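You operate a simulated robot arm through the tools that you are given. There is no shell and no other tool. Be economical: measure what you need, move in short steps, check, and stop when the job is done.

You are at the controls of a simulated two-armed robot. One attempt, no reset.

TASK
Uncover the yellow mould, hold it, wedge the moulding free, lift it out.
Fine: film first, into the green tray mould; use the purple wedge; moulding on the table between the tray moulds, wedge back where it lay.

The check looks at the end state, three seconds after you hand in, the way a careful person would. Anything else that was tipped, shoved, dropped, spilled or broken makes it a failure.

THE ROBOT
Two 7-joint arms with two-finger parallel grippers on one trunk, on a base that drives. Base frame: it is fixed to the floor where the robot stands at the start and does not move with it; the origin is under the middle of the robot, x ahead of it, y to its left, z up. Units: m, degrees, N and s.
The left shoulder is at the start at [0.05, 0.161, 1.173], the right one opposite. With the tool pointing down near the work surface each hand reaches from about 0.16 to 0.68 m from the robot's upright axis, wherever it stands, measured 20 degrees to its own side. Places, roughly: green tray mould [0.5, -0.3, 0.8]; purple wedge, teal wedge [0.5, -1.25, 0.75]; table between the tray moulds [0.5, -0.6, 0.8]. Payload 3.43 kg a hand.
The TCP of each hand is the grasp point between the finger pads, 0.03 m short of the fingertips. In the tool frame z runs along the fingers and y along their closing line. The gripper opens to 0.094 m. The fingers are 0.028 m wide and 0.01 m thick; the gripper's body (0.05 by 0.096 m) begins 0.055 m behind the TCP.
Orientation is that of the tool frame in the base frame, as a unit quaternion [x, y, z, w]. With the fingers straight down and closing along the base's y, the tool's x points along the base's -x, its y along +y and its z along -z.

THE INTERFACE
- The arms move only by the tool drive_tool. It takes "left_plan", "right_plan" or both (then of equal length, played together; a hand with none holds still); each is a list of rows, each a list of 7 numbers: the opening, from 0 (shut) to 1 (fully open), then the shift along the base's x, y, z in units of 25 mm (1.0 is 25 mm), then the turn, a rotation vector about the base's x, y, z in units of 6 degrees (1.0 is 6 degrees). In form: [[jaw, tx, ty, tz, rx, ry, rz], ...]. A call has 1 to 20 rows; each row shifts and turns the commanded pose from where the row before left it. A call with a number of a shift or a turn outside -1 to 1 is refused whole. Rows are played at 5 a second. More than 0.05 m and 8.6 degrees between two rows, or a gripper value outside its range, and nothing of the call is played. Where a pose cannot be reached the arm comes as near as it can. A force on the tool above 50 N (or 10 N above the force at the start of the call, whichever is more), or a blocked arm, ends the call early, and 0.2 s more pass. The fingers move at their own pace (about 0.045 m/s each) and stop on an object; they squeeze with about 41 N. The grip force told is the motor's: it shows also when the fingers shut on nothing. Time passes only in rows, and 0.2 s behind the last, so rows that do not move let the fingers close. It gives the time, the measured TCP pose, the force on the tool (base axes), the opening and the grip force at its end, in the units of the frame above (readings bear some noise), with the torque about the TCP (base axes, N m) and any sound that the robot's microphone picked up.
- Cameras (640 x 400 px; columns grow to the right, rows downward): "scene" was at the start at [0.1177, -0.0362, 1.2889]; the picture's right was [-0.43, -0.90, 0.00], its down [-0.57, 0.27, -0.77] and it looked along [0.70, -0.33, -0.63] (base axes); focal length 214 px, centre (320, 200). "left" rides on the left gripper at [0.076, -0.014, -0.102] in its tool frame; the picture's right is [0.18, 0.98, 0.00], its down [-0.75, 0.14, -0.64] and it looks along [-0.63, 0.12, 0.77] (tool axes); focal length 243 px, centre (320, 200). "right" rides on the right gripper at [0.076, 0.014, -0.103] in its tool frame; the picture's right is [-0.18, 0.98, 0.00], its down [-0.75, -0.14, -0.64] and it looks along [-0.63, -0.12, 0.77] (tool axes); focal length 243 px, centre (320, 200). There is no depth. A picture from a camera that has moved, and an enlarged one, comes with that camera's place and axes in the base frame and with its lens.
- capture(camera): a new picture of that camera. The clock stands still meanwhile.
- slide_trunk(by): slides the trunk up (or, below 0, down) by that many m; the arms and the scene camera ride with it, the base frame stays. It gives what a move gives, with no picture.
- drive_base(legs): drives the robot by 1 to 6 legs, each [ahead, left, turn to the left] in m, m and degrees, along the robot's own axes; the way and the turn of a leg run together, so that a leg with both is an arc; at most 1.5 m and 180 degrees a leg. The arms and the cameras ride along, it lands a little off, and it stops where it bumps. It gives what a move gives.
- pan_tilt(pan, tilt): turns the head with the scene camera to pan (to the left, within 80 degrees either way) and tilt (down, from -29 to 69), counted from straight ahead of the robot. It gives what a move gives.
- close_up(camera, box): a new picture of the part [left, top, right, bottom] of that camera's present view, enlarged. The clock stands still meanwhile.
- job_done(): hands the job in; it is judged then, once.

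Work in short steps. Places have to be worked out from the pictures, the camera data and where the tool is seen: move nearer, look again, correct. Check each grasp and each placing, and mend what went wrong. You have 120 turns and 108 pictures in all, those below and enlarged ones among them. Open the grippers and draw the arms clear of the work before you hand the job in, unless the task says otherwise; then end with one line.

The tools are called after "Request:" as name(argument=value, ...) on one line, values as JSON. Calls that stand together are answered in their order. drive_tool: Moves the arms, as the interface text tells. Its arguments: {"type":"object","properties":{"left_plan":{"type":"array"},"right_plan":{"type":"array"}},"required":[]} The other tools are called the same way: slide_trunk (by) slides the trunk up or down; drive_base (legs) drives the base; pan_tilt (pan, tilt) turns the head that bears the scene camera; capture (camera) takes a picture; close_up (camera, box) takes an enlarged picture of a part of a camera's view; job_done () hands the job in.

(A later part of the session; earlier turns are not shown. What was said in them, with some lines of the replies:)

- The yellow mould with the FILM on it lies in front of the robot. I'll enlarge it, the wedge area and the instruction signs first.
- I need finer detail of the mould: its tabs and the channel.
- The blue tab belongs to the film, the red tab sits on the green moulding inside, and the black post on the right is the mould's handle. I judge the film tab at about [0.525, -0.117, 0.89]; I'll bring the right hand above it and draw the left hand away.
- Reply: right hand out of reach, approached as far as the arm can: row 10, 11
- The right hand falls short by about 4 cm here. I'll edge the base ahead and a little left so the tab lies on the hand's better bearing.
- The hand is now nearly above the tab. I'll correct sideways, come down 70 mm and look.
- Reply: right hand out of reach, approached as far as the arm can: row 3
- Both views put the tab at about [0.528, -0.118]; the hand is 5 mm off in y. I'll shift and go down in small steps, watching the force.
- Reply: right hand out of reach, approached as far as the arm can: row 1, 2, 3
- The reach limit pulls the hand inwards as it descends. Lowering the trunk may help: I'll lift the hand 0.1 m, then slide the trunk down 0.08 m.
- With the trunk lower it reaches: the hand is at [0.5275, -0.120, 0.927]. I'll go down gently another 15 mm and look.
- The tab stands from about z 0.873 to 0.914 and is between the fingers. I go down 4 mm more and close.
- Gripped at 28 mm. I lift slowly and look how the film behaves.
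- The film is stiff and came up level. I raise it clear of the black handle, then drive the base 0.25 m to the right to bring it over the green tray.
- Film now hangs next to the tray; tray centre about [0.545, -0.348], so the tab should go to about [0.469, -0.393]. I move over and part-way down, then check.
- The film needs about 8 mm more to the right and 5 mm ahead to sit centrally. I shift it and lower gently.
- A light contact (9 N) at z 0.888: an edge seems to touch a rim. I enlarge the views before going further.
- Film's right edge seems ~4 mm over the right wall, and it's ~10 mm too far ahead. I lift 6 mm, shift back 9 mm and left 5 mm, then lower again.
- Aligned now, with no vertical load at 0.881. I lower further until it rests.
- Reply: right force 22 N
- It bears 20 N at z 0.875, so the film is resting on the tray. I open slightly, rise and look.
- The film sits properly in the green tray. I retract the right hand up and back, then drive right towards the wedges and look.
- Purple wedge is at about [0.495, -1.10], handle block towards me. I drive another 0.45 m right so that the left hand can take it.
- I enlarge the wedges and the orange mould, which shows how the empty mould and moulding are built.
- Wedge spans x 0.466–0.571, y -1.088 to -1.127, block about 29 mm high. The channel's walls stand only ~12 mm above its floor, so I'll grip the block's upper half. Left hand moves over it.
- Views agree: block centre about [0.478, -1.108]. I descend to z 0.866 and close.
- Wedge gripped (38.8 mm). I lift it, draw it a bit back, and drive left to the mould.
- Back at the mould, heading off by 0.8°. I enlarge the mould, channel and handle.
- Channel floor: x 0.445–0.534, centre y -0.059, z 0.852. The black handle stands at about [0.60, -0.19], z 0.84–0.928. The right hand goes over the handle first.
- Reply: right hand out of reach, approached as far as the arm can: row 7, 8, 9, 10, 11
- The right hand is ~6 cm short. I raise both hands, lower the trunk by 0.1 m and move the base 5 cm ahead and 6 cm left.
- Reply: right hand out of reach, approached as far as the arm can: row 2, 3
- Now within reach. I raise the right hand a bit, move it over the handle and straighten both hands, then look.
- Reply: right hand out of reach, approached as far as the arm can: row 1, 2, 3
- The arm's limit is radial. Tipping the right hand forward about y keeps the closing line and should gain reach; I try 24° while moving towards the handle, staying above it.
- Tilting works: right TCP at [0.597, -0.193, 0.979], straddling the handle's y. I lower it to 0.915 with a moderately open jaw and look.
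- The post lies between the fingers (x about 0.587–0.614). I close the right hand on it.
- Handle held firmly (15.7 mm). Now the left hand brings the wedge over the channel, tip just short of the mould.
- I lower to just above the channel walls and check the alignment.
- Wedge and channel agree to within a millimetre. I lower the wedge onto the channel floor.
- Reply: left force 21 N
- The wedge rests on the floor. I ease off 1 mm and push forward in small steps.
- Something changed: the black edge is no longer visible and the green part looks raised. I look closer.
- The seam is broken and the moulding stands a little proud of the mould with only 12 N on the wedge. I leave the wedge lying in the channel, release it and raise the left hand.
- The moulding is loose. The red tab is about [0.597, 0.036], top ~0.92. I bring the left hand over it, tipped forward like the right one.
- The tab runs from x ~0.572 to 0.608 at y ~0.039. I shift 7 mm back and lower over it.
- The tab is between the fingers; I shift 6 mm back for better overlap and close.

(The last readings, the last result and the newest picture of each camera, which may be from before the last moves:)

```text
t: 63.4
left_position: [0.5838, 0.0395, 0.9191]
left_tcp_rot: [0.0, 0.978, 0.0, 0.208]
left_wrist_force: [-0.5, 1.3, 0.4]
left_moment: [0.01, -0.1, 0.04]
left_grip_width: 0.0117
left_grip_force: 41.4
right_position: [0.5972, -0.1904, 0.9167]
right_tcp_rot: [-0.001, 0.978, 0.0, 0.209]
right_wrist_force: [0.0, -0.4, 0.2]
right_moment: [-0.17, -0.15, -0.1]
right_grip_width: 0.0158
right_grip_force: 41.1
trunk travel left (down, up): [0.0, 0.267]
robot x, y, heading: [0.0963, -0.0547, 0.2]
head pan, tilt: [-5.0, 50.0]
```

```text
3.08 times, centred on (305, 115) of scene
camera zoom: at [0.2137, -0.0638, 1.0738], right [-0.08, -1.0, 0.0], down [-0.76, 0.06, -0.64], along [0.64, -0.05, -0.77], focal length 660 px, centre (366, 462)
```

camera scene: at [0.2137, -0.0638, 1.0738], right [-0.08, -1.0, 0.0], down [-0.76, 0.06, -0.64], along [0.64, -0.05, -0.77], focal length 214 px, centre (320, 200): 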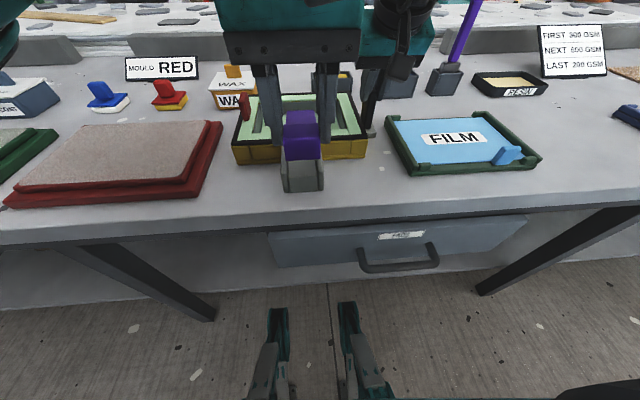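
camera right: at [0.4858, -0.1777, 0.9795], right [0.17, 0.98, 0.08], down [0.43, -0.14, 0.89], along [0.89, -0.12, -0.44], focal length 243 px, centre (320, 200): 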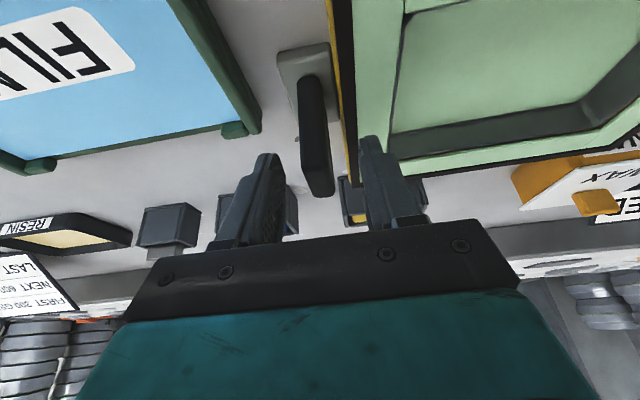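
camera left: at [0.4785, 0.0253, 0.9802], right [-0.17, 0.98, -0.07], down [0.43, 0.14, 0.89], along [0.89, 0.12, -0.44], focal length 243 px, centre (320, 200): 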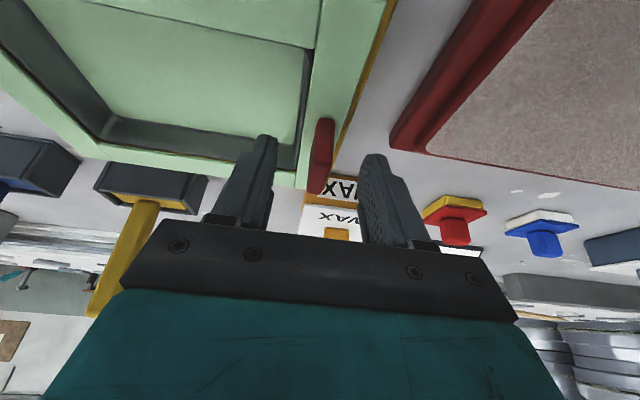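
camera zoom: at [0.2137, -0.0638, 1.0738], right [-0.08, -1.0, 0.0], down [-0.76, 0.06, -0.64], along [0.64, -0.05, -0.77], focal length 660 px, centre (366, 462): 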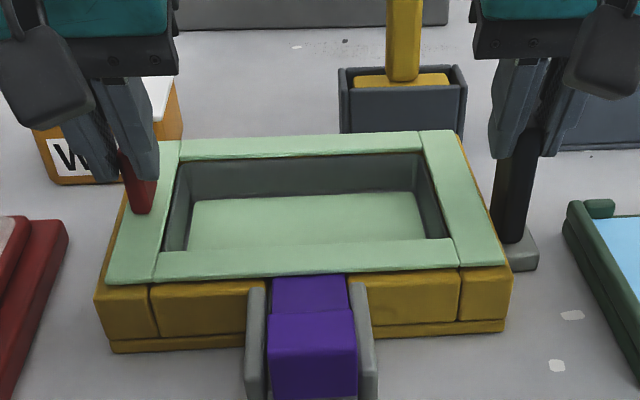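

Red tab gripped (11.7 mm). I lift 25 mm slowly while the right hand holds the mould.

Request:
drive_tool(left_plan=[[0, 0, 0, 0.2, 0, 0, 0], [0, 0, 0, 0.25, 0, 0, 0], [0, 0, 0, 0.25, 0, 0, 0], [0, 0, 0, 0.3, 0, 0, 0], [0, 0, 0, 0, 0, 0, 0]])

Request:
close_up(camera="scene", box=[210, 50, 400, 180])

```text
t: 64.6
left_position: [0.584, 0.039, 0.9431]
left_tcp_rot: [0.0, 0.978, 0.0, 0.209]
left_wrist_force: [1.0, -0.2, -2.6]
left_moment: [0.22, 0.04, 0.02]
left_grip_width: 0.0115
left_grip_force: 41.4
right_position: [0.5963, -0.192, 0.9166]
right_tcp_rot: [0.0, 0.978, 0.0, 0.209]
right_wrist_force: [-0.3, -1.4, 1.6]
right_moment: [-0.16, 0.01, -0.13]
right_grip_width: 0.0158
right_grip_force: 41.1
trunk travel left (down, up): [0.0, 0.267]
robot x, y, heading: [0.0952, -0.0616, 0.1]
head pan, tilt: [-5.0, 50.0]
```

```text
3.08 times, centred on (305, 115) of scene
camera zoom: at [0.2138, -0.0638, 1.0738], right [-0.08, -1.0, 0.0], down [-0.76, 0.06, -0.64], along [0.64, -0.05, -0.77], focal length 660 px, centre (366, 462)
```

zoom: 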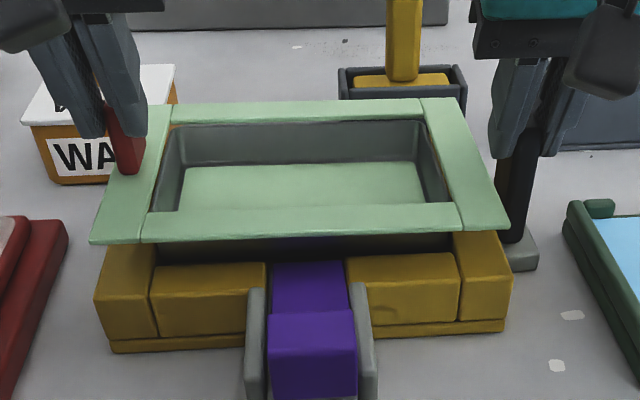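

The moulding came up freely and level. Now the right hand opens slightly and withdraws upwards from the handle.

Request:
drive_tool(right_plan=[[0.27, 0, 0, 0, 0, 0, 0], [0.27, 0, -0.1, 0, 0, 0, 0], [0.27, 0, 0, 0.5, 0, 0, 0], [0.27, 0, 0, 0.8, 0, 0, 0], [0.27, 0, 0, 0.9, 0, 0, 0], [0.27, -0.5, -1, 0.3, 0, 0, 0], [0.27, -0.7, -1, 0.3, 0, 1, 0], [0.27, -0.7, -1, 0.3, 0, 1, 0], [0.27, -0.7, -0.5, 0.3, 0, 1, 0], [0.27, -0.7, 0, 0.3, 0, 1, 0]])

Request:
capture(camera="scene")

```text
t: 66.8
left_position: [0.5839, 0.0388, 0.9441]
left_tcp_rot: [0.0, 0.978, 0.0, 0.208]
left_wrist_force: [0.3, 0.0, -2.5]
left_moment: [0.21, 0.09, 0.0]
left_grip_width: 0.0115
left_grip_force: 41.0
right_position: [0.5163, -0.2821, 1.0078]
right_tcp_rot: [0.0, 1.0, 0.0, 0.0]
right_wrist_force: [-0.4, 0.0, 0.3]
right_moment: [-0.01, -0.03, 0.02]
right_grip_width: 0.0254
right_grip_force: 0.1
trunk travel left (down, up): [0.0, 0.267]
robot x, y, heading: [0.0958, -0.0582, -0.1]
head pan, tilt: [-5.0, 50.0]
```

```text
40 pictures are left
camera scene: at [0.2139, -0.0638, 1.0737], right [-0.08, -1.0, 0.0], down [-0.76, 0.06, -0.64], along [0.64, -0.05, -0.77], focal length 214 px, centre (320, 200)
```

scene: 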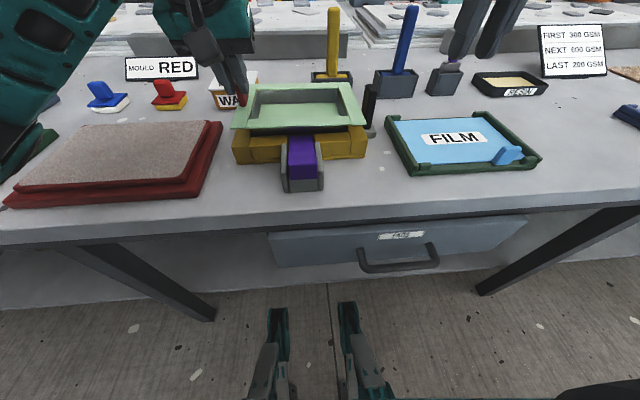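

Next: lift the moulding well clear, draw it back 6 cm, and tuck the right hand back.

Request:
drive_tool(left_plan=[[0, 0, 0, 0.8, 0, 0, 0], [0, 0, 0, 0.8, 0, 0, 0], [0, 0, 0, 0.8, 0, 0, 0], [0, 0, 0, 0.8, 0, 0, 0], [0, -0.4, 0, 0.6, 0, 0, 0], [0, -0.7, 0, 0, 0, 0, 0], [0, -0.7, 0, 0, 0, 0, 0], [0, -0.7, 0, 0, 0, 0, 0]], right_plan=[[0.3, -0.7, 0, 0.3, 0, 0, 0], [0.3, -0.9, 0, 0.3, 0, 0, 0], [0.3, -0.9, 0, 0.3, 0, 0, 0], [0.3, -0.9, 0, 0.3, 0, 0, 0], [0.3, -0.9, 0, 0.3, 0, 0, 0], [0.3, -0.9, 0, 0, 0, 0, 0], [0.3, -0.9, 0, 0, 0, 0, 0], [0.3, 0, 0, 0, 0, 0, 0]])

Request:
capture(camera="scene")

```text
t: 68.6
left_position: [0.5201, 0.0389, 1.0371]
left_tcp_rot: [-0.001, 0.978, 0.0, 0.208]
left_wrist_force: [0.2, 0.9, -2.3]
left_moment: [0.18, 0.06, -0.02]
left_grip_width: 0.0114
left_grip_force: 41.1
right_position: [0.3616, -0.2815, 1.0462]
right_tcp_rot: [0.0, 1.0, 0.001, 0.001]
right_wrist_force: [-0.1, -0.2, 0.2]
right_moment: [0.01, 0.0, -0.02]
right_grip_width: 0.0284
right_grip_force: 0.1
trunk travel left (down, up): [0.0, 0.267]
robot x, y, heading: [0.0948, -0.0573, 0.3]
head pan, tilt: [-5.0, 50.0]
```

```text
39 pictures are left
camera scene: at [0.2138, -0.0638, 1.0737], right [-0.08, -1.0, 0.0], down [-0.76, 0.06, -0.64], along [0.64, -0.05, -0.77], focal length 214 px, centre (320, 200)
```

scene: 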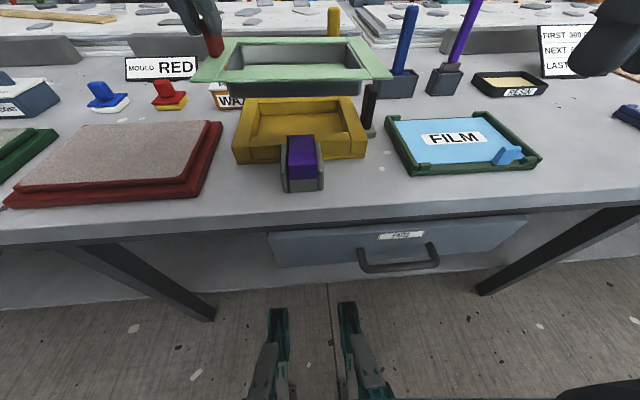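

The mould is empty and the moulding hangs clear. I drive right 0.56 m, backing off 5 cm to stay clear of the table legs.

Request:
drive_base(legs=[[-0.05, 0, 0], [0, -0.56, 0]])

Request:
capture(camera="scene")

```text
t: 72.3
left_position: [0.4722, -0.5172, 1.0356]
left_tcp_rot: [-0.002, 0.978, 0.0, 0.208]
left_wrist_force: [-0.1, -0.5, -2.4]
left_moment: [0.22, 0.05, 0.02]
left_grip_width: 0.0112
left_grip_force: 41.1
right_position: [0.315, -0.8392, 1.0452]
right_tcp_rot: [-0.002, 1.0, -0.001, 0.001]
right_wrist_force: [-0.9, 0.3, 0.5]
right_moment: [0.0, -0.03, -0.01]
right_grip_width: 0.028
right_grip_force: 0.1
trunk travel left (down, up): [0.0, 0.267]
robot x, y, heading: [0.0487, -0.6132, -0.0]
head pan, tilt: [-5.0, 50.0]
```

```text
38 pictures are left
camera scene: at [0.1657, -0.6225, 1.0737], right [-0.08, -1.0, 0.0], down [-0.76, 0.06, -0.64], along [0.64, -0.05, -0.77], focal length 214 px, centre (320, 200)
```

scene: 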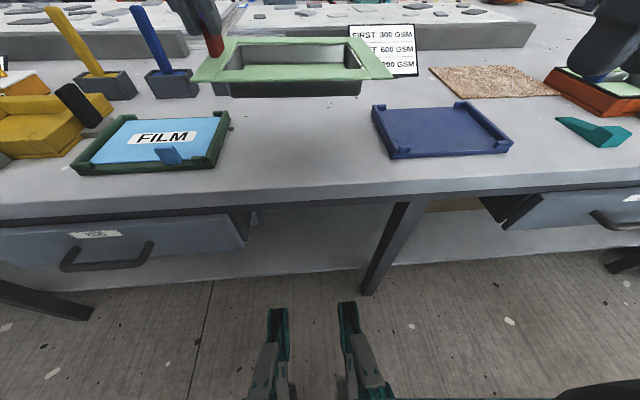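

The gap between the trays runs y -0.465 to -0.78. I bring the moulding to centre about [0.54, -0.622] and lower it part-way.

Request:
drive_tool(left_plan=[[0, 0.65, -0.08, -0.3, 0, 0, 0], [0, 0.65, -0.08, -0.7, 0, 0, 0], [0, 0.65, -0.08, -0.8, 0, 0, 0], [0, 0, 0, -0.8, 0, 0, 0], [0, 0, 0, -0.8, 0, 0, 0], [0, 0, 0, -0.6, 0, 0, 0], [0, 0, 0, 0, 0, 0, 0]])

Request:
capture(camera="scene")

```text
t: 73.9
left_position: [0.5196, -0.5223, 0.9369]
left_tcp_rot: [-0.002, 0.978, 0.001, 0.208]
left_wrist_force: [0.7, -0.9, -2.6]
left_moment: [0.21, 0.05, 0.02]
left_grip_width: 0.0114
left_grip_force: 41.1
right_position: [0.3143, -0.8392, 1.0458]
right_tcp_rot: [-0.002, 1.0, -0.001, 0.002]
right_wrist_force: [1.0, -0.7, -0.1]
right_moment: [0.03, 0.04, 0.01]
right_grip_width: 0.0283
right_grip_force: 0.0
trunk travel left (down, up): [0.0, 0.267]
robot x, y, heading: [0.0458, -0.6157, 0.2]
head pan, tilt: [-5.0, 50.0]
```

```text
37 pictures are left
camera scene: at [0.1657, -0.6223, 1.0737], right [-0.08, -1.0, 0.0], down [-0.76, 0.06, -0.64], along [0.64, -0.05, -0.77], focal length 214 px, centre (320, 200)
```

scene: 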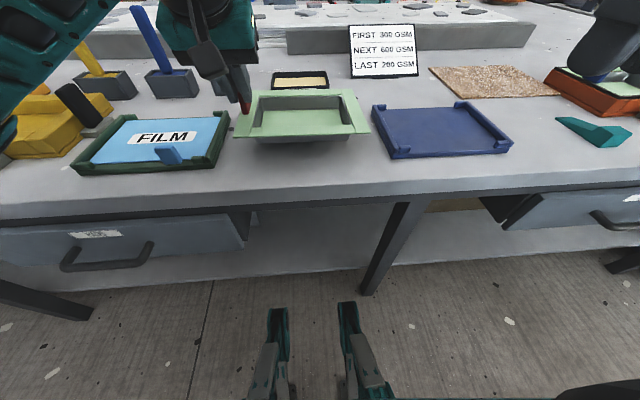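

Well centred between the trays. I lower slowly until it touches.

Request:
drive_tool(left_plan=[[0, 0, 0, -0.5, 0, 0, 0], [0, 0, 0, -0.4, 0, 0, 0], [0, 0, 0, -0.3, 0, 0, 0], [0, 0, 0, -0.2, 0, 0, 0], [0, 0, 0, -0.2, 0, 0, 0], [0, 0, 0, -0.2, 0, 0, 0], [0, 0, 0, 0, 0, 0, 0]])

Request:
close_up(camera="scene", box=[200, 50, 400, 180])

```text
t: 75.5
left_position: [0.5196, -0.5241, 0.8962]
left_tcp_rot: [-0.003, 0.977, -0.001, 0.213]
left_wrist_force: [2.4, 3.0, 34.3]
left_moment: [-0.08, -0.65, 0.06]
left_grip_width: 0.0116
left_grip_force: 40.9
right_position: [0.3126, -0.8378, 1.0464]
right_tcp_rot: [-0.002, 1.0, 0.0, 0.003]
right_wrist_force: [0.1, 0.4, 0.2]
right_moment: [0.01, 0.02, 0.01]
right_grip_width: 0.0283
right_grip_force: 0.1
trunk travel left (down, up): [0.0, 0.267]
robot x, y, heading: [0.0501, -0.6174, 0.2]
head pan, tilt: [-5.0, 50.0]
```

```text
3.08 times, centred on (300, 115) of scene
camera zoom: at [0.1636, -0.6225, 1.0742], right [-0.08, -1.0, 0.0], down [-0.76, 0.06, -0.64], along [0.64, -0.05, -0.76], focal length 660 px, centre (382, 462)
```

zoom: 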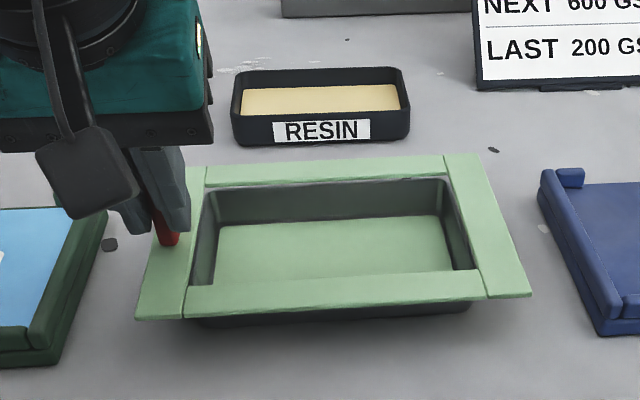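

It rests on the table. I ease off, open and rise.

Request:
drive_tool(left_plan=[[0, 0, 0, 0.1, 0, 0, 0], [0.35, 0, 0, 0, 0, 0, 0], [0.35, 0, 0, 0, 0, 0, 0], [0.35, 0, 0, 0.5, 0, 0, 0], [0.35, 0, 0, 0.9, 0, 0, 0], [0.35, 0, 0, 1, 0, 0, 0], [0.35, 0, 0, 1, 0, 0, 0], [0.4, -0.8, 0, 0.6, 0, 1, 0], [0.5, -0.8, 0, 0, 0, 1, 0], [0.5, -0.8, 0, 0, 0, 1, 0], [0.5, -0.8, 0, 0, 0, 1, 0]])

Request:
close_up(camera="scene", box=[160, 30, 420, 200])

```text
t: 77.9
left_position: [0.4407, -0.5237, 0.9937]
left_tcp_rot: [-0.002, 1.0, 0.001, -0.002]
left_wrist_force: [1.0, 0.0, -0.5]
left_moment: [0.01, 0.02, -0.04]
left_grip_width: 0.0469
left_grip_force: 0.0
right_position: [0.3143, -0.8382, 1.0466]
right_tcp_rot: [-0.002, 1.0, -0.001, 0.001]
right_wrist_force: [0.6, 0.3, 0.7]
right_moment: [-0.01, -0.01, -0.02]
right_grip_width: 0.0284
right_grip_force: 0.0
trunk travel left (down, up): [0.0, 0.267]
robot x, y, heading: [0.0478, -0.6177, 0.3]
head pan, tilt: [-5.0, 50.0]
```

```text
2.35 times, centred on (290, 115) of scene
camera zoom: at [0.1655, -0.6224, 1.0737], right [-0.08, -1.0, 0.0], down [-0.76, 0.06, -0.64], along [0.64, -0.05, -0.77], focal length 505 px, centre (391, 400)
```

zoom: 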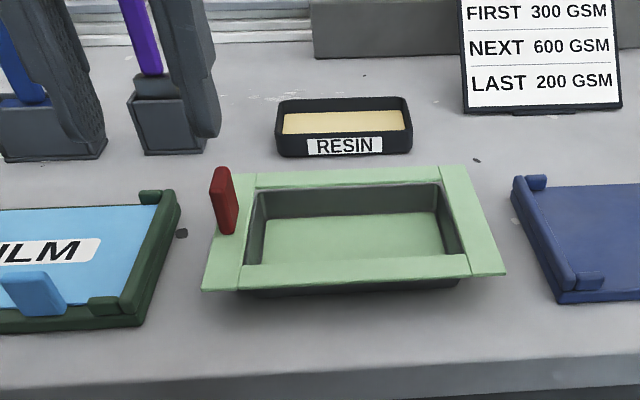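

The moulding stands properly between the trays. I drive back left 0.48 m to fetch the wedge from the channel.

Request:
drive_base(legs=[[0, 0.48, -0.2]])

Request:
capture(camera="scene")

Request:
capture(camera="left")

```text
t: 80.8
left_position: [0.4405, -0.0392, 0.995]
left_tcp_rot: [0.001, 1.0, 0.001, 0.0]
left_wrist_force: [-0.4, 0.2, -0.3]
left_moment: [-0.01, 0.02, -0.01]
left_grip_width: 0.047
left_grip_force: 0.0
right_position: [0.3112, -0.3546, 1.0457]
right_tcp_rot: [0.002, 1.0, 0.0, 0.001]
right_wrist_force: [-0.1, -0.9, 0.0]
right_moment: [0.02, 0.0, 0.01]
right_grip_width: 0.0283
right_grip_force: 0.1
trunk travel left (down, up): [0.0, 0.267]
robot x, y, heading: [0.0433, -0.1279, 0.1]
head pan, tilt: [-5.0, 50.0]
```

```text
34 pictures are left
camera scene: at [0.1642, -0.1363, 1.0737], right [-0.09, -1.0, 0.0], down [-0.76, 0.07, -0.64], along [0.64, -0.06, -0.77], focal length 214 px, centre (320, 200)
```

scene: 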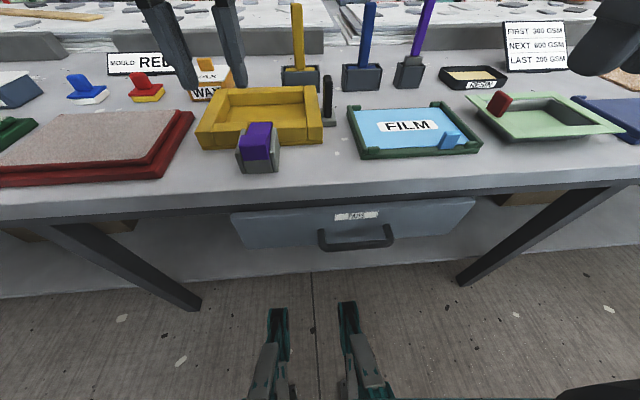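

```text
33 pictures are left
camera left: at [0.3638, -0.0534, 1.0956], right [-0.18, 0.98, 0.0], down [0.75, 0.14, 0.64], along [0.63, 0.12, -0.77], focal length 243 px, centre (320, 200)
```

left: 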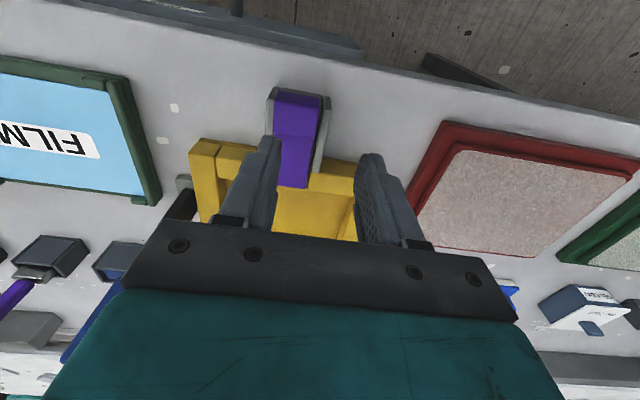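

The wedge still lies in the channel at the pose I left it. I move over it, lower and grip as before.

Request:
drive_tool(left_plan=[[0.6, 0.2, -0.4, -0.6, 0, 0, 0], [0.6, 0.2, -0.4, -0.8, 0, 0, 0], [0.6, 0, 0, -0.8, 0, 0, 0], [0.6, 0, 0, -0.6, 0, 0, 0], [0.6, 0, 0, 0, 0, 0, 0]])

Request:
close_up(camera="left", box=[220, 60, 440, 250])

Request:
close_up(camera="scene", box=[190, 70, 330, 180])

```text
t: 82.0
left_position: [0.4499, -0.0607, 0.9256]
left_tcp_rot: [0.0, 1.0, 0.001, 0.0]
left_wrist_force: [0.7, -0.2, -0.3]
left_moment: [0.02, 0.01, 0.04]
left_grip_width: 0.0562
left_grip_force: 0.1
right_position: [0.3114, -0.3535, 1.046]
right_tcp_rot: [0.001, 1.0, -0.001, 0.0]
right_wrist_force: [0.5, -0.1, -0.1]
right_moment: [0.02, 0.02, 0.01]
right_grip_width: 0.0281
right_grip_force: 0.1
trunk travel left (down, up): [0.0, 0.267]
robot x, y, heading: [0.0481, -0.1264, -0.0]
head pan, tilt: [-5.0, 50.0]
```

```text
2.11 times, centred on (330, 155) of left
camera zoom: at [0.3736, -0.0737, 1.0265], right [-0.18, 0.98, 0.0], down [0.75, 0.14, 0.64], along [0.63, 0.12, -0.77], focal length 511 px, centre (299, 295)
```

zoom: 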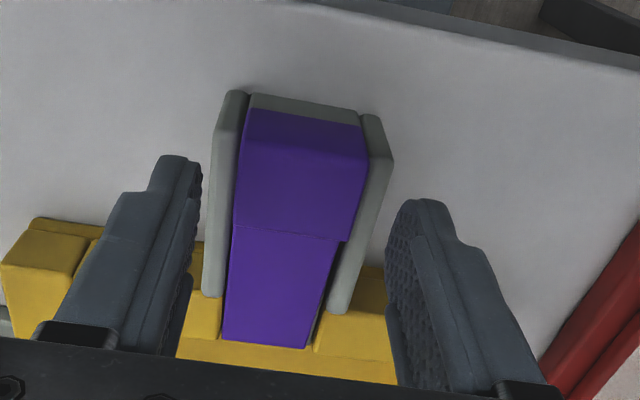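

```text
3.64 times, centred on (260, 125) of scene
camera zoom: at [0.1642, -0.1364, 1.0737], right [-0.09, -1.0, 0.0], down [-0.76, 0.07, -0.64], along [0.64, -0.06, -0.77], focal length 780 px, centre (538, 473)
```

zoom: 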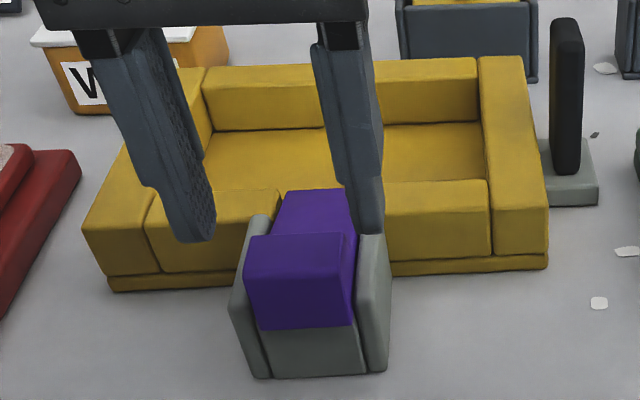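

Aligned. I go down to z 0.90 and close.

Request:
drive_tool(left_plan=[[0.6, 0, 0.04, -0.6, 0, 0, 0], [0.6, 0, 0, -0.42, 0, 0, 0], [0, 0, 0, 0, 0, 0, 0], [0, 0, 0, 0, 0, 0, 0], [0, 0, 0, 0, 0, 0, 0]])

Request:
close_up(camera="left", box=[220, 60, 440, 250])

```text
t: 83.2
left_position: [0.4503, -0.0588, 0.8997]
left_tcp_rot: [0.001, 1.0, 0.001, -0.001]
left_wrist_force: [-0.5, 0.0, 0.0]
left_moment: [0.02, -0.02, 0.01]
left_grip_width: 0.039
left_grip_force: 41.3
right_position: [0.3118, -0.3534, 1.0454]
right_tcp_rot: [0.001, 1.0, 0.0, 0.002]
right_wrist_force: [0.2, 0.3, 0.2]
right_moment: [-0.01, 0.0, 0.01]
right_grip_width: 0.0279
right_grip_force: 0.0
trunk travel left (down, up): [0.0, 0.267]
robot x, y, heading: [0.047, -0.1297, -0.1]
head pan, tilt: [-5.0, 50.0]
```

```text
2.11 times, centred on (330, 155) of left
camera zoom: at [0.3741, -0.072, 1.0008], right [-0.18, 0.98, 0.0], down [0.75, 0.14, 0.64], along [0.63, 0.12, -0.77], focal length 511 px, centre (299, 295)
```

zoom: 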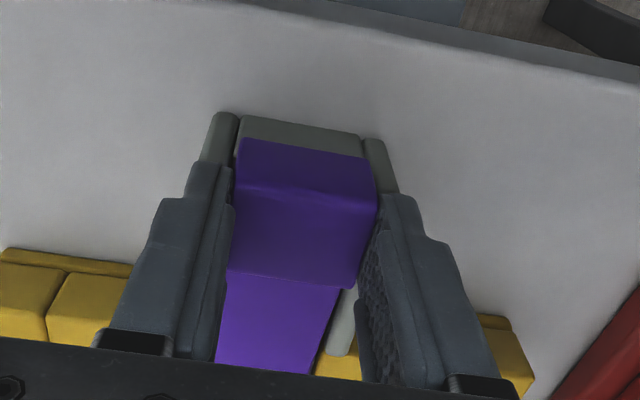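

Gripped at 39 mm with the same offset as at first. I lift it and drive right to the wedge's old place.

Request:
drive_tool(left_plan=[[0, 0, 0, 0.6, 0, 0, 0], [0, 0, 0, 1, 0, 0, 0], [0, 0, 0, 1, 0, 0, 0], [0, 0, 0, 1, 0, 0, 0], [0, -0.5, 0, 1, 0, 0, 0], [0, -0.5, 0, 0.6, 0, 0, 0]])

Request:
drive_base(legs=[[0, -1.09, 0.2]])

Request:
pan_tilt(pan=10, tilt=50)

Request:
capture(camera="scene")

```text
t: 84.6
left_position: [0.4227, -0.0592, 1.0304]
left_tcp_rot: [0.002, 1.0, 0.0, -0.001]
left_wrist_force: [-1.0, 0.3, -1.0]
left_moment: [0.01, 0.0, -0.04]
left_grip_width: 0.0386
left_grip_force: 41.1
right_position: [0.3117, -0.3542, 1.0467]
right_tcp_rot: [0.001, 1.0, 0.0, 0.001]
right_wrist_force: [-0.6, -0.6, -0.3]
right_moment: [0.0, -0.01, 0.0]
right_grip_width: 0.0284
right_grip_force: 0.1
trunk travel left (down, up): [0.0, 0.267]
robot x, y, heading: [0.0504, -0.1328, 0.1]
head pan, tilt: [-5.0, 50.0]
```

```text
t: 90.1
left_position: [0.4282, -1.1232, 1.0286]
left_tcp_rot: [-0.003, 1.0, 0.001, 0.0]
left_wrist_force: [0.8, -0.1, 0.1]
left_moment: [-0.01, 0.05, -0.02]
left_grip_width: 0.0388
left_grip_force: 41.8
right_position: [0.3172, -1.4191, 1.0459]
right_tcp_rot: [-0.003, 1.0, 0.0, 0.001]
right_wrist_force: [0.0, -0.1, 0.7]
right_moment: [-0.02, 0.02, -0.01]
right_grip_width: 0.0281
right_grip_force: 0.1
trunk travel left (down, up): [0.0, 0.267]
robot x, y, heading: [0.0527, -1.1973, 0.4]
head pan, tilt: [-5.0, 50.0]
```

```text
t: 90.8
left_position: [0.4279, -1.1237, 1.0287]
left_tcp_rot: [-0.002, 1.0, 0.001, 0.0]
left_wrist_force: [0.6, 0.3, 0.1]
left_moment: [-0.01, 0.04, 0.01]
left_grip_width: 0.0387
left_grip_force: 40.7
right_position: [0.3184, -1.4197, 1.0468]
right_tcp_rot: [-0.002, 1.0, -0.001, 0.001]
right_wrist_force: [0.2, -0.3, 0.0]
right_moment: [0.01, 0.02, 0.0]
right_grip_width: 0.0283
right_grip_force: 0.0
trunk travel left (down, up): [0.0, 0.267]
robot x, y, heading: [0.0469, -1.1974, 0.1]
head pan, tilt: [10.0, 50.0]
```

```text
29 pictures are left
camera scene: at [0.1674, -1.1834, 1.0737], right [0.18, -0.98, 0.0], down [-0.75, -0.14, -0.64], along [0.63, 0.12, -0.77], focal length 214 px, centre (320, 200)
```

scene: 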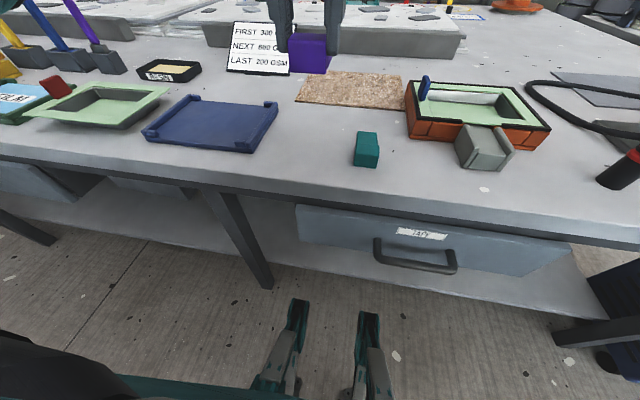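

I bring the wedge over its old place, target TCP [0.478, -1.109], and lower most of the way.

Request:
drive_tool(left_plan=[[0, 0.66, 0.2, -0.4, 0, 0, 0], [0, 0.66, 0.2, -0.9, 0, 0, 0], [0, 0.68, 0.2, -1, 0, 0, 0], [0, 0, 0, -1, 0, 0, 0], [0, 0, 0, -1, 0, 0, 0], [0, 0, 0, -1, 0, 0, 0], [0, 0, 0, -0.6, 0, 0, 0], [0, 0, 0, 0, 0, 0, 0]])

Request:
close_up(camera="scene", box=[250, 80, 400, 190])

```text
t: 92.7
left_position: [0.4783, -1.1078, 0.8817]
left_tcp_rot: [-0.003, 1.0, 0.0, -0.001]
left_wrist_force: [-0.4, -0.6, -0.5]
left_moment: [0.02, 0.03, 0.0]
left_grip_width: 0.0391
left_grip_force: 40.9
right_position: [0.3171, -1.4195, 1.0453]
right_tcp_rot: [-0.003, 1.0, 0.0, 0.001]
right_wrist_force: [0.4, 0.7, 0.1]
right_moment: [0.02, -0.02, -0.02]
right_grip_width: 0.0282
right_grip_force: 0.0
trunk travel left (down, up): [0.0, 0.267]
robot x, y, heading: [0.0487, -1.1973, 0.5]
head pan, tilt: [10.0, 50.0]
```

```text
3.64 times, centred on (325, 135) of scene
camera zoom: at [0.1674, -1.1833, 1.0737], right [0.18, -0.98, 0.0], down [-0.75, -0.14, -0.64], along [0.63, 0.12, -0.77], focal length 780 px, centre (302, 436)
```

zoom: 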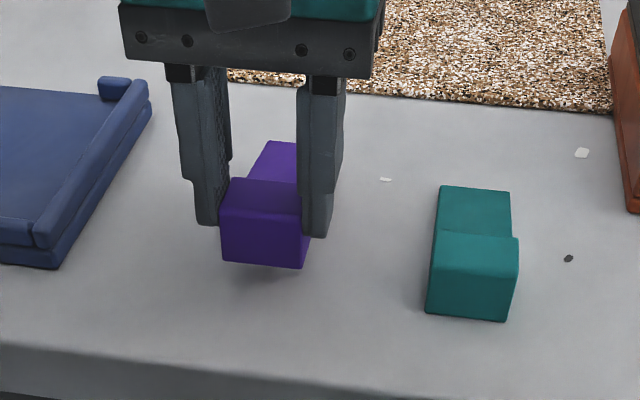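

Above its old spot, 15 mm up. I lower it to the table.

Request:
drive_tool(left_plan=[[0, -0.02, -0.03, -0.3, 0, 0, 0], [0, 0, 0, -0.24, 0, 0, 0], [0, 0, 0, -0.08, 0, 0, 0], [0, 0, 0, 0, 0, 0, 0]])

```text
t: 93.7
left_position: [0.4758, -1.1094, 0.8659]
left_tcp_rot: [-0.003, 1.0, 0.001, -0.001]
left_wrist_force: [-0.1, -0.6, -1.0]
left_moment: [0.04, 0.06, 0.05]
left_grip_width: 0.0388
left_grip_force: 41.2
right_position: [0.3171, -1.4207, 1.0469]
right_tcp_rot: [-0.002, 1.0, 0.0, 0.001]
right_wrist_force: [-0.2, -0.9, 0.2]
right_moment: [-0.03, 0.0, 0.02]
right_grip_width: 0.0282
right_grip_force: 0.0
trunk travel left (down, up): [0.0, 0.267]
robot x, y, heading: [0.0506, -1.1977, 0.5]
head pan, tilt: [10.0, 50.0]
```

No contact force yet; I lower another 2 mm to touch.

Request:
drive_tool(left_plan=[[0, 0.04, 0, -0.06, 0, 0, 0], [0, 0, 0, -0.04, 0, 0, 0], [0, 0, 0, 0, 0, 0, 0]])

Request:
close_up(camera="scene", box=[250, 80, 400, 190])

```text
t: 94.5
left_position: [0.4774, -1.1098, 0.8649]
left_tcp_rot: [-0.003, 1.0, 0.001, 0.002]
left_wrist_force: [-2.4, 1.1, 12.9]
left_moment: [0.03, 0.15, -0.03]
left_grip_width: 0.0388
left_grip_force: 40.9
right_position: [0.3162, -1.4187, 1.046]
right_tcp_rot: [-0.003, 1.0, 0.0, 0.002]
right_wrist_force: [0.1, -0.1, 0.4]
right_moment: [0.02, -0.04, -0.02]
right_grip_width: 0.0284
right_grip_force: 0.0
trunk travel left (down, up): [0.0, 0.267]
robot x, y, heading: [0.0508, -1.1968, 0.6]
head pan, tilt: [10.0, 50.0]
```

```text
3.64 times, centred on (325, 135) of scene
camera zoom: at [0.1665, -1.1834, 1.0741], right [0.18, -0.98, 0.0], down [-0.75, -0.14, -0.64], along [0.63, 0.12, -0.77], focal length 780 px, centre (302, 436)
```

zoom: 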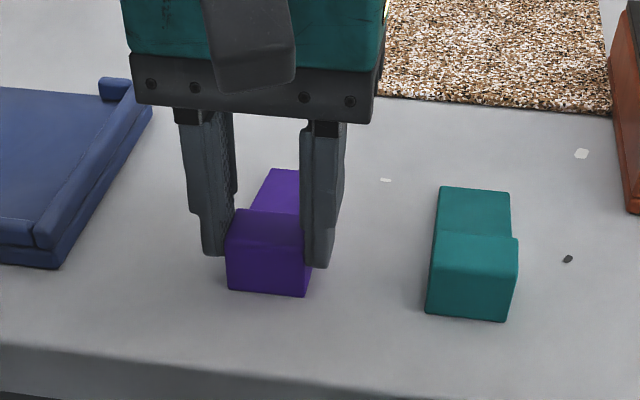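

It touches down at the same pose as at pick-up. I release, rise and draw the left hand back.

Request:
drive_tool(left_plan=[[0, 0, 0, 0.04, 0, 0, 0], [0.65, 0, 0, 0, 0, 0, 0], [0.65, 0, 0, 0, 0, 0, 0], [0.65, 0, 0, 0.6, 0, 0, 0], [0.65, 0, 0, 1, 0, 0, 0], [0.65, 0, 0, 1, 0, 0, 0], [0.8, -0.5, 0, 1, 0, 0, 0], [1, -0.8, 0, 1, 0, 0, 0], [1, -0.8, 0.3, 1, 0, 0, 0], [1, -0.8, 0.3, 1, 0, 0, 0], [1, -0.8, 0.3, 0, 0, 0, 0]], right_plan=[[1, 0, 0, 0, 0, 0, 0], [1, 0, 0, 0, 0, 0, 0], [1, 0, 0, 0, 0, 0, 0], [1, 0, 0, 0, 0, 0, 0], [1, 0, 0, 0, 0, 0, 0], [1, 0, 0, 0, 0, 0, 0], [1, 0, 0, 0, 0, 0, 0], [1, 0, 0, 0, 0, 0, 0], [1, 0, 0, 0, 0, 0, 0], [1, 0, 0, 0, 0, 0, 0], [1, 0, 0, 0, 0, 0, 0]])

Request:
close_up(camera="scene", box=[250, 80, 400, 190])

Request:
pan_tilt(pan=40, tilt=42)

Request:
capture(camera="scene")

```text
t: 96.8
left_position: [0.3845, -1.0861, 1.0297]
left_tcp_rot: [-0.003, 1.0, 0.001, 0.0]
left_wrist_force: [0.6, 0.0, -1.0]
left_moment: [0.03, 0.01, -0.02]
left_grip_width: 0.0943
left_grip_force: 0.0
right_position: [0.3172, -1.4203, 1.0454]
right_tcp_rot: [-0.003, 1.0, 0.0, 0.001]
right_wrist_force: [0.1, -0.8, 0.4]
right_moment: [-0.01, -0.02, 0.03]
right_grip_width: 0.0941
right_grip_force: 0.0
trunk travel left (down, up): [0.0, 0.267]
robot x, y, heading: [0.0493, -1.1952, 0.6]
head pan, tilt: [10.0, 50.0]
```

```text
3.64 times, centred on (325, 135) of scene
camera zoom: at [0.1673, -1.1833, 1.0738], right [0.18, -0.98, 0.0], down [-0.75, -0.14, -0.64], along [0.63, 0.12, -0.77], focal length 780 px, centre (302, 436)
```

zoom: 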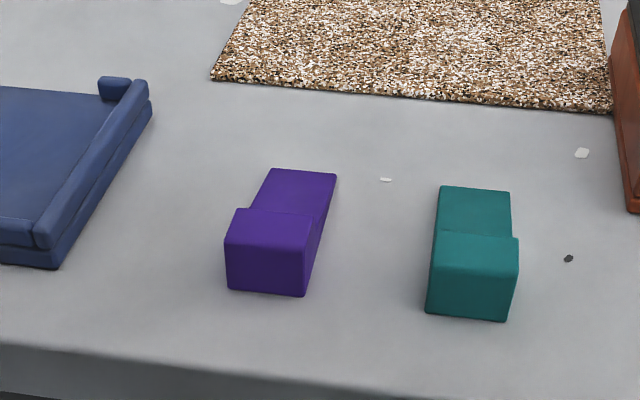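

```text
t: 97.8
left_position: [0.3845, -1.0864, 1.029]
left_tcp_rot: [-0.003, 1.0, 0.0, -0.001]
left_wrist_force: [-0.2, 0.4, -0.3]
left_moment: [-0.03, 0.0, 0.01]
left_grip_width: 0.094
left_grip_force: 0.0
right_position: [0.3174, -1.4195, 1.0472]
right_tcp_rot: [-0.002, 1.0, 0.0, 0.001]
right_wrist_force: [0.0, 0.2, 0.5]
right_moment: [0.03, -0.02, 0.01]
right_grip_width: 0.0941
right_grip_force: 0.1
trunk travel left (down, up): [0.0, 0.267]
robot x, y, heading: [0.0522, -1.199, 0.4]
head pan, tilt: [40.0, 42.0]
```

```text
25 pictures are left
camera scene: at [0.1553, -1.1431, 1.085], right [0.65, -0.76, 0.0], down [-0.51, -0.43, -0.74], along [0.57, 0.48, -0.67], focal length 214 px, centre (320, 200)
```

scene: 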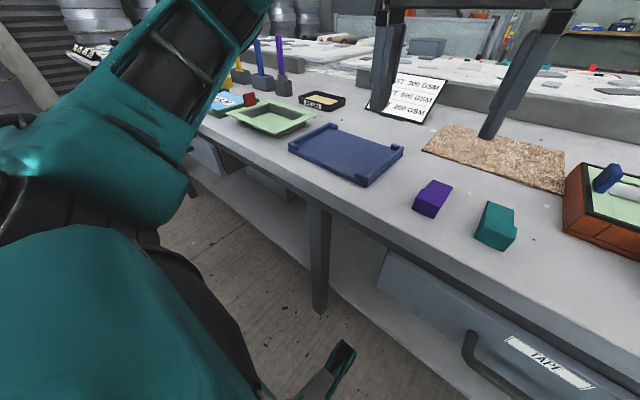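

Film lies in the green tray, the moulding stands between the tray moulds, and the purple wedge is back in its place. Both grippers are open and clear, so I hand in.

Request:
job_done()

```text
The job is handed in.
```

The job is done and handed in: the film is in the green tray mould, the freed moulding stands on the table between the tray moulds, and the purple wedge is back where it lay.
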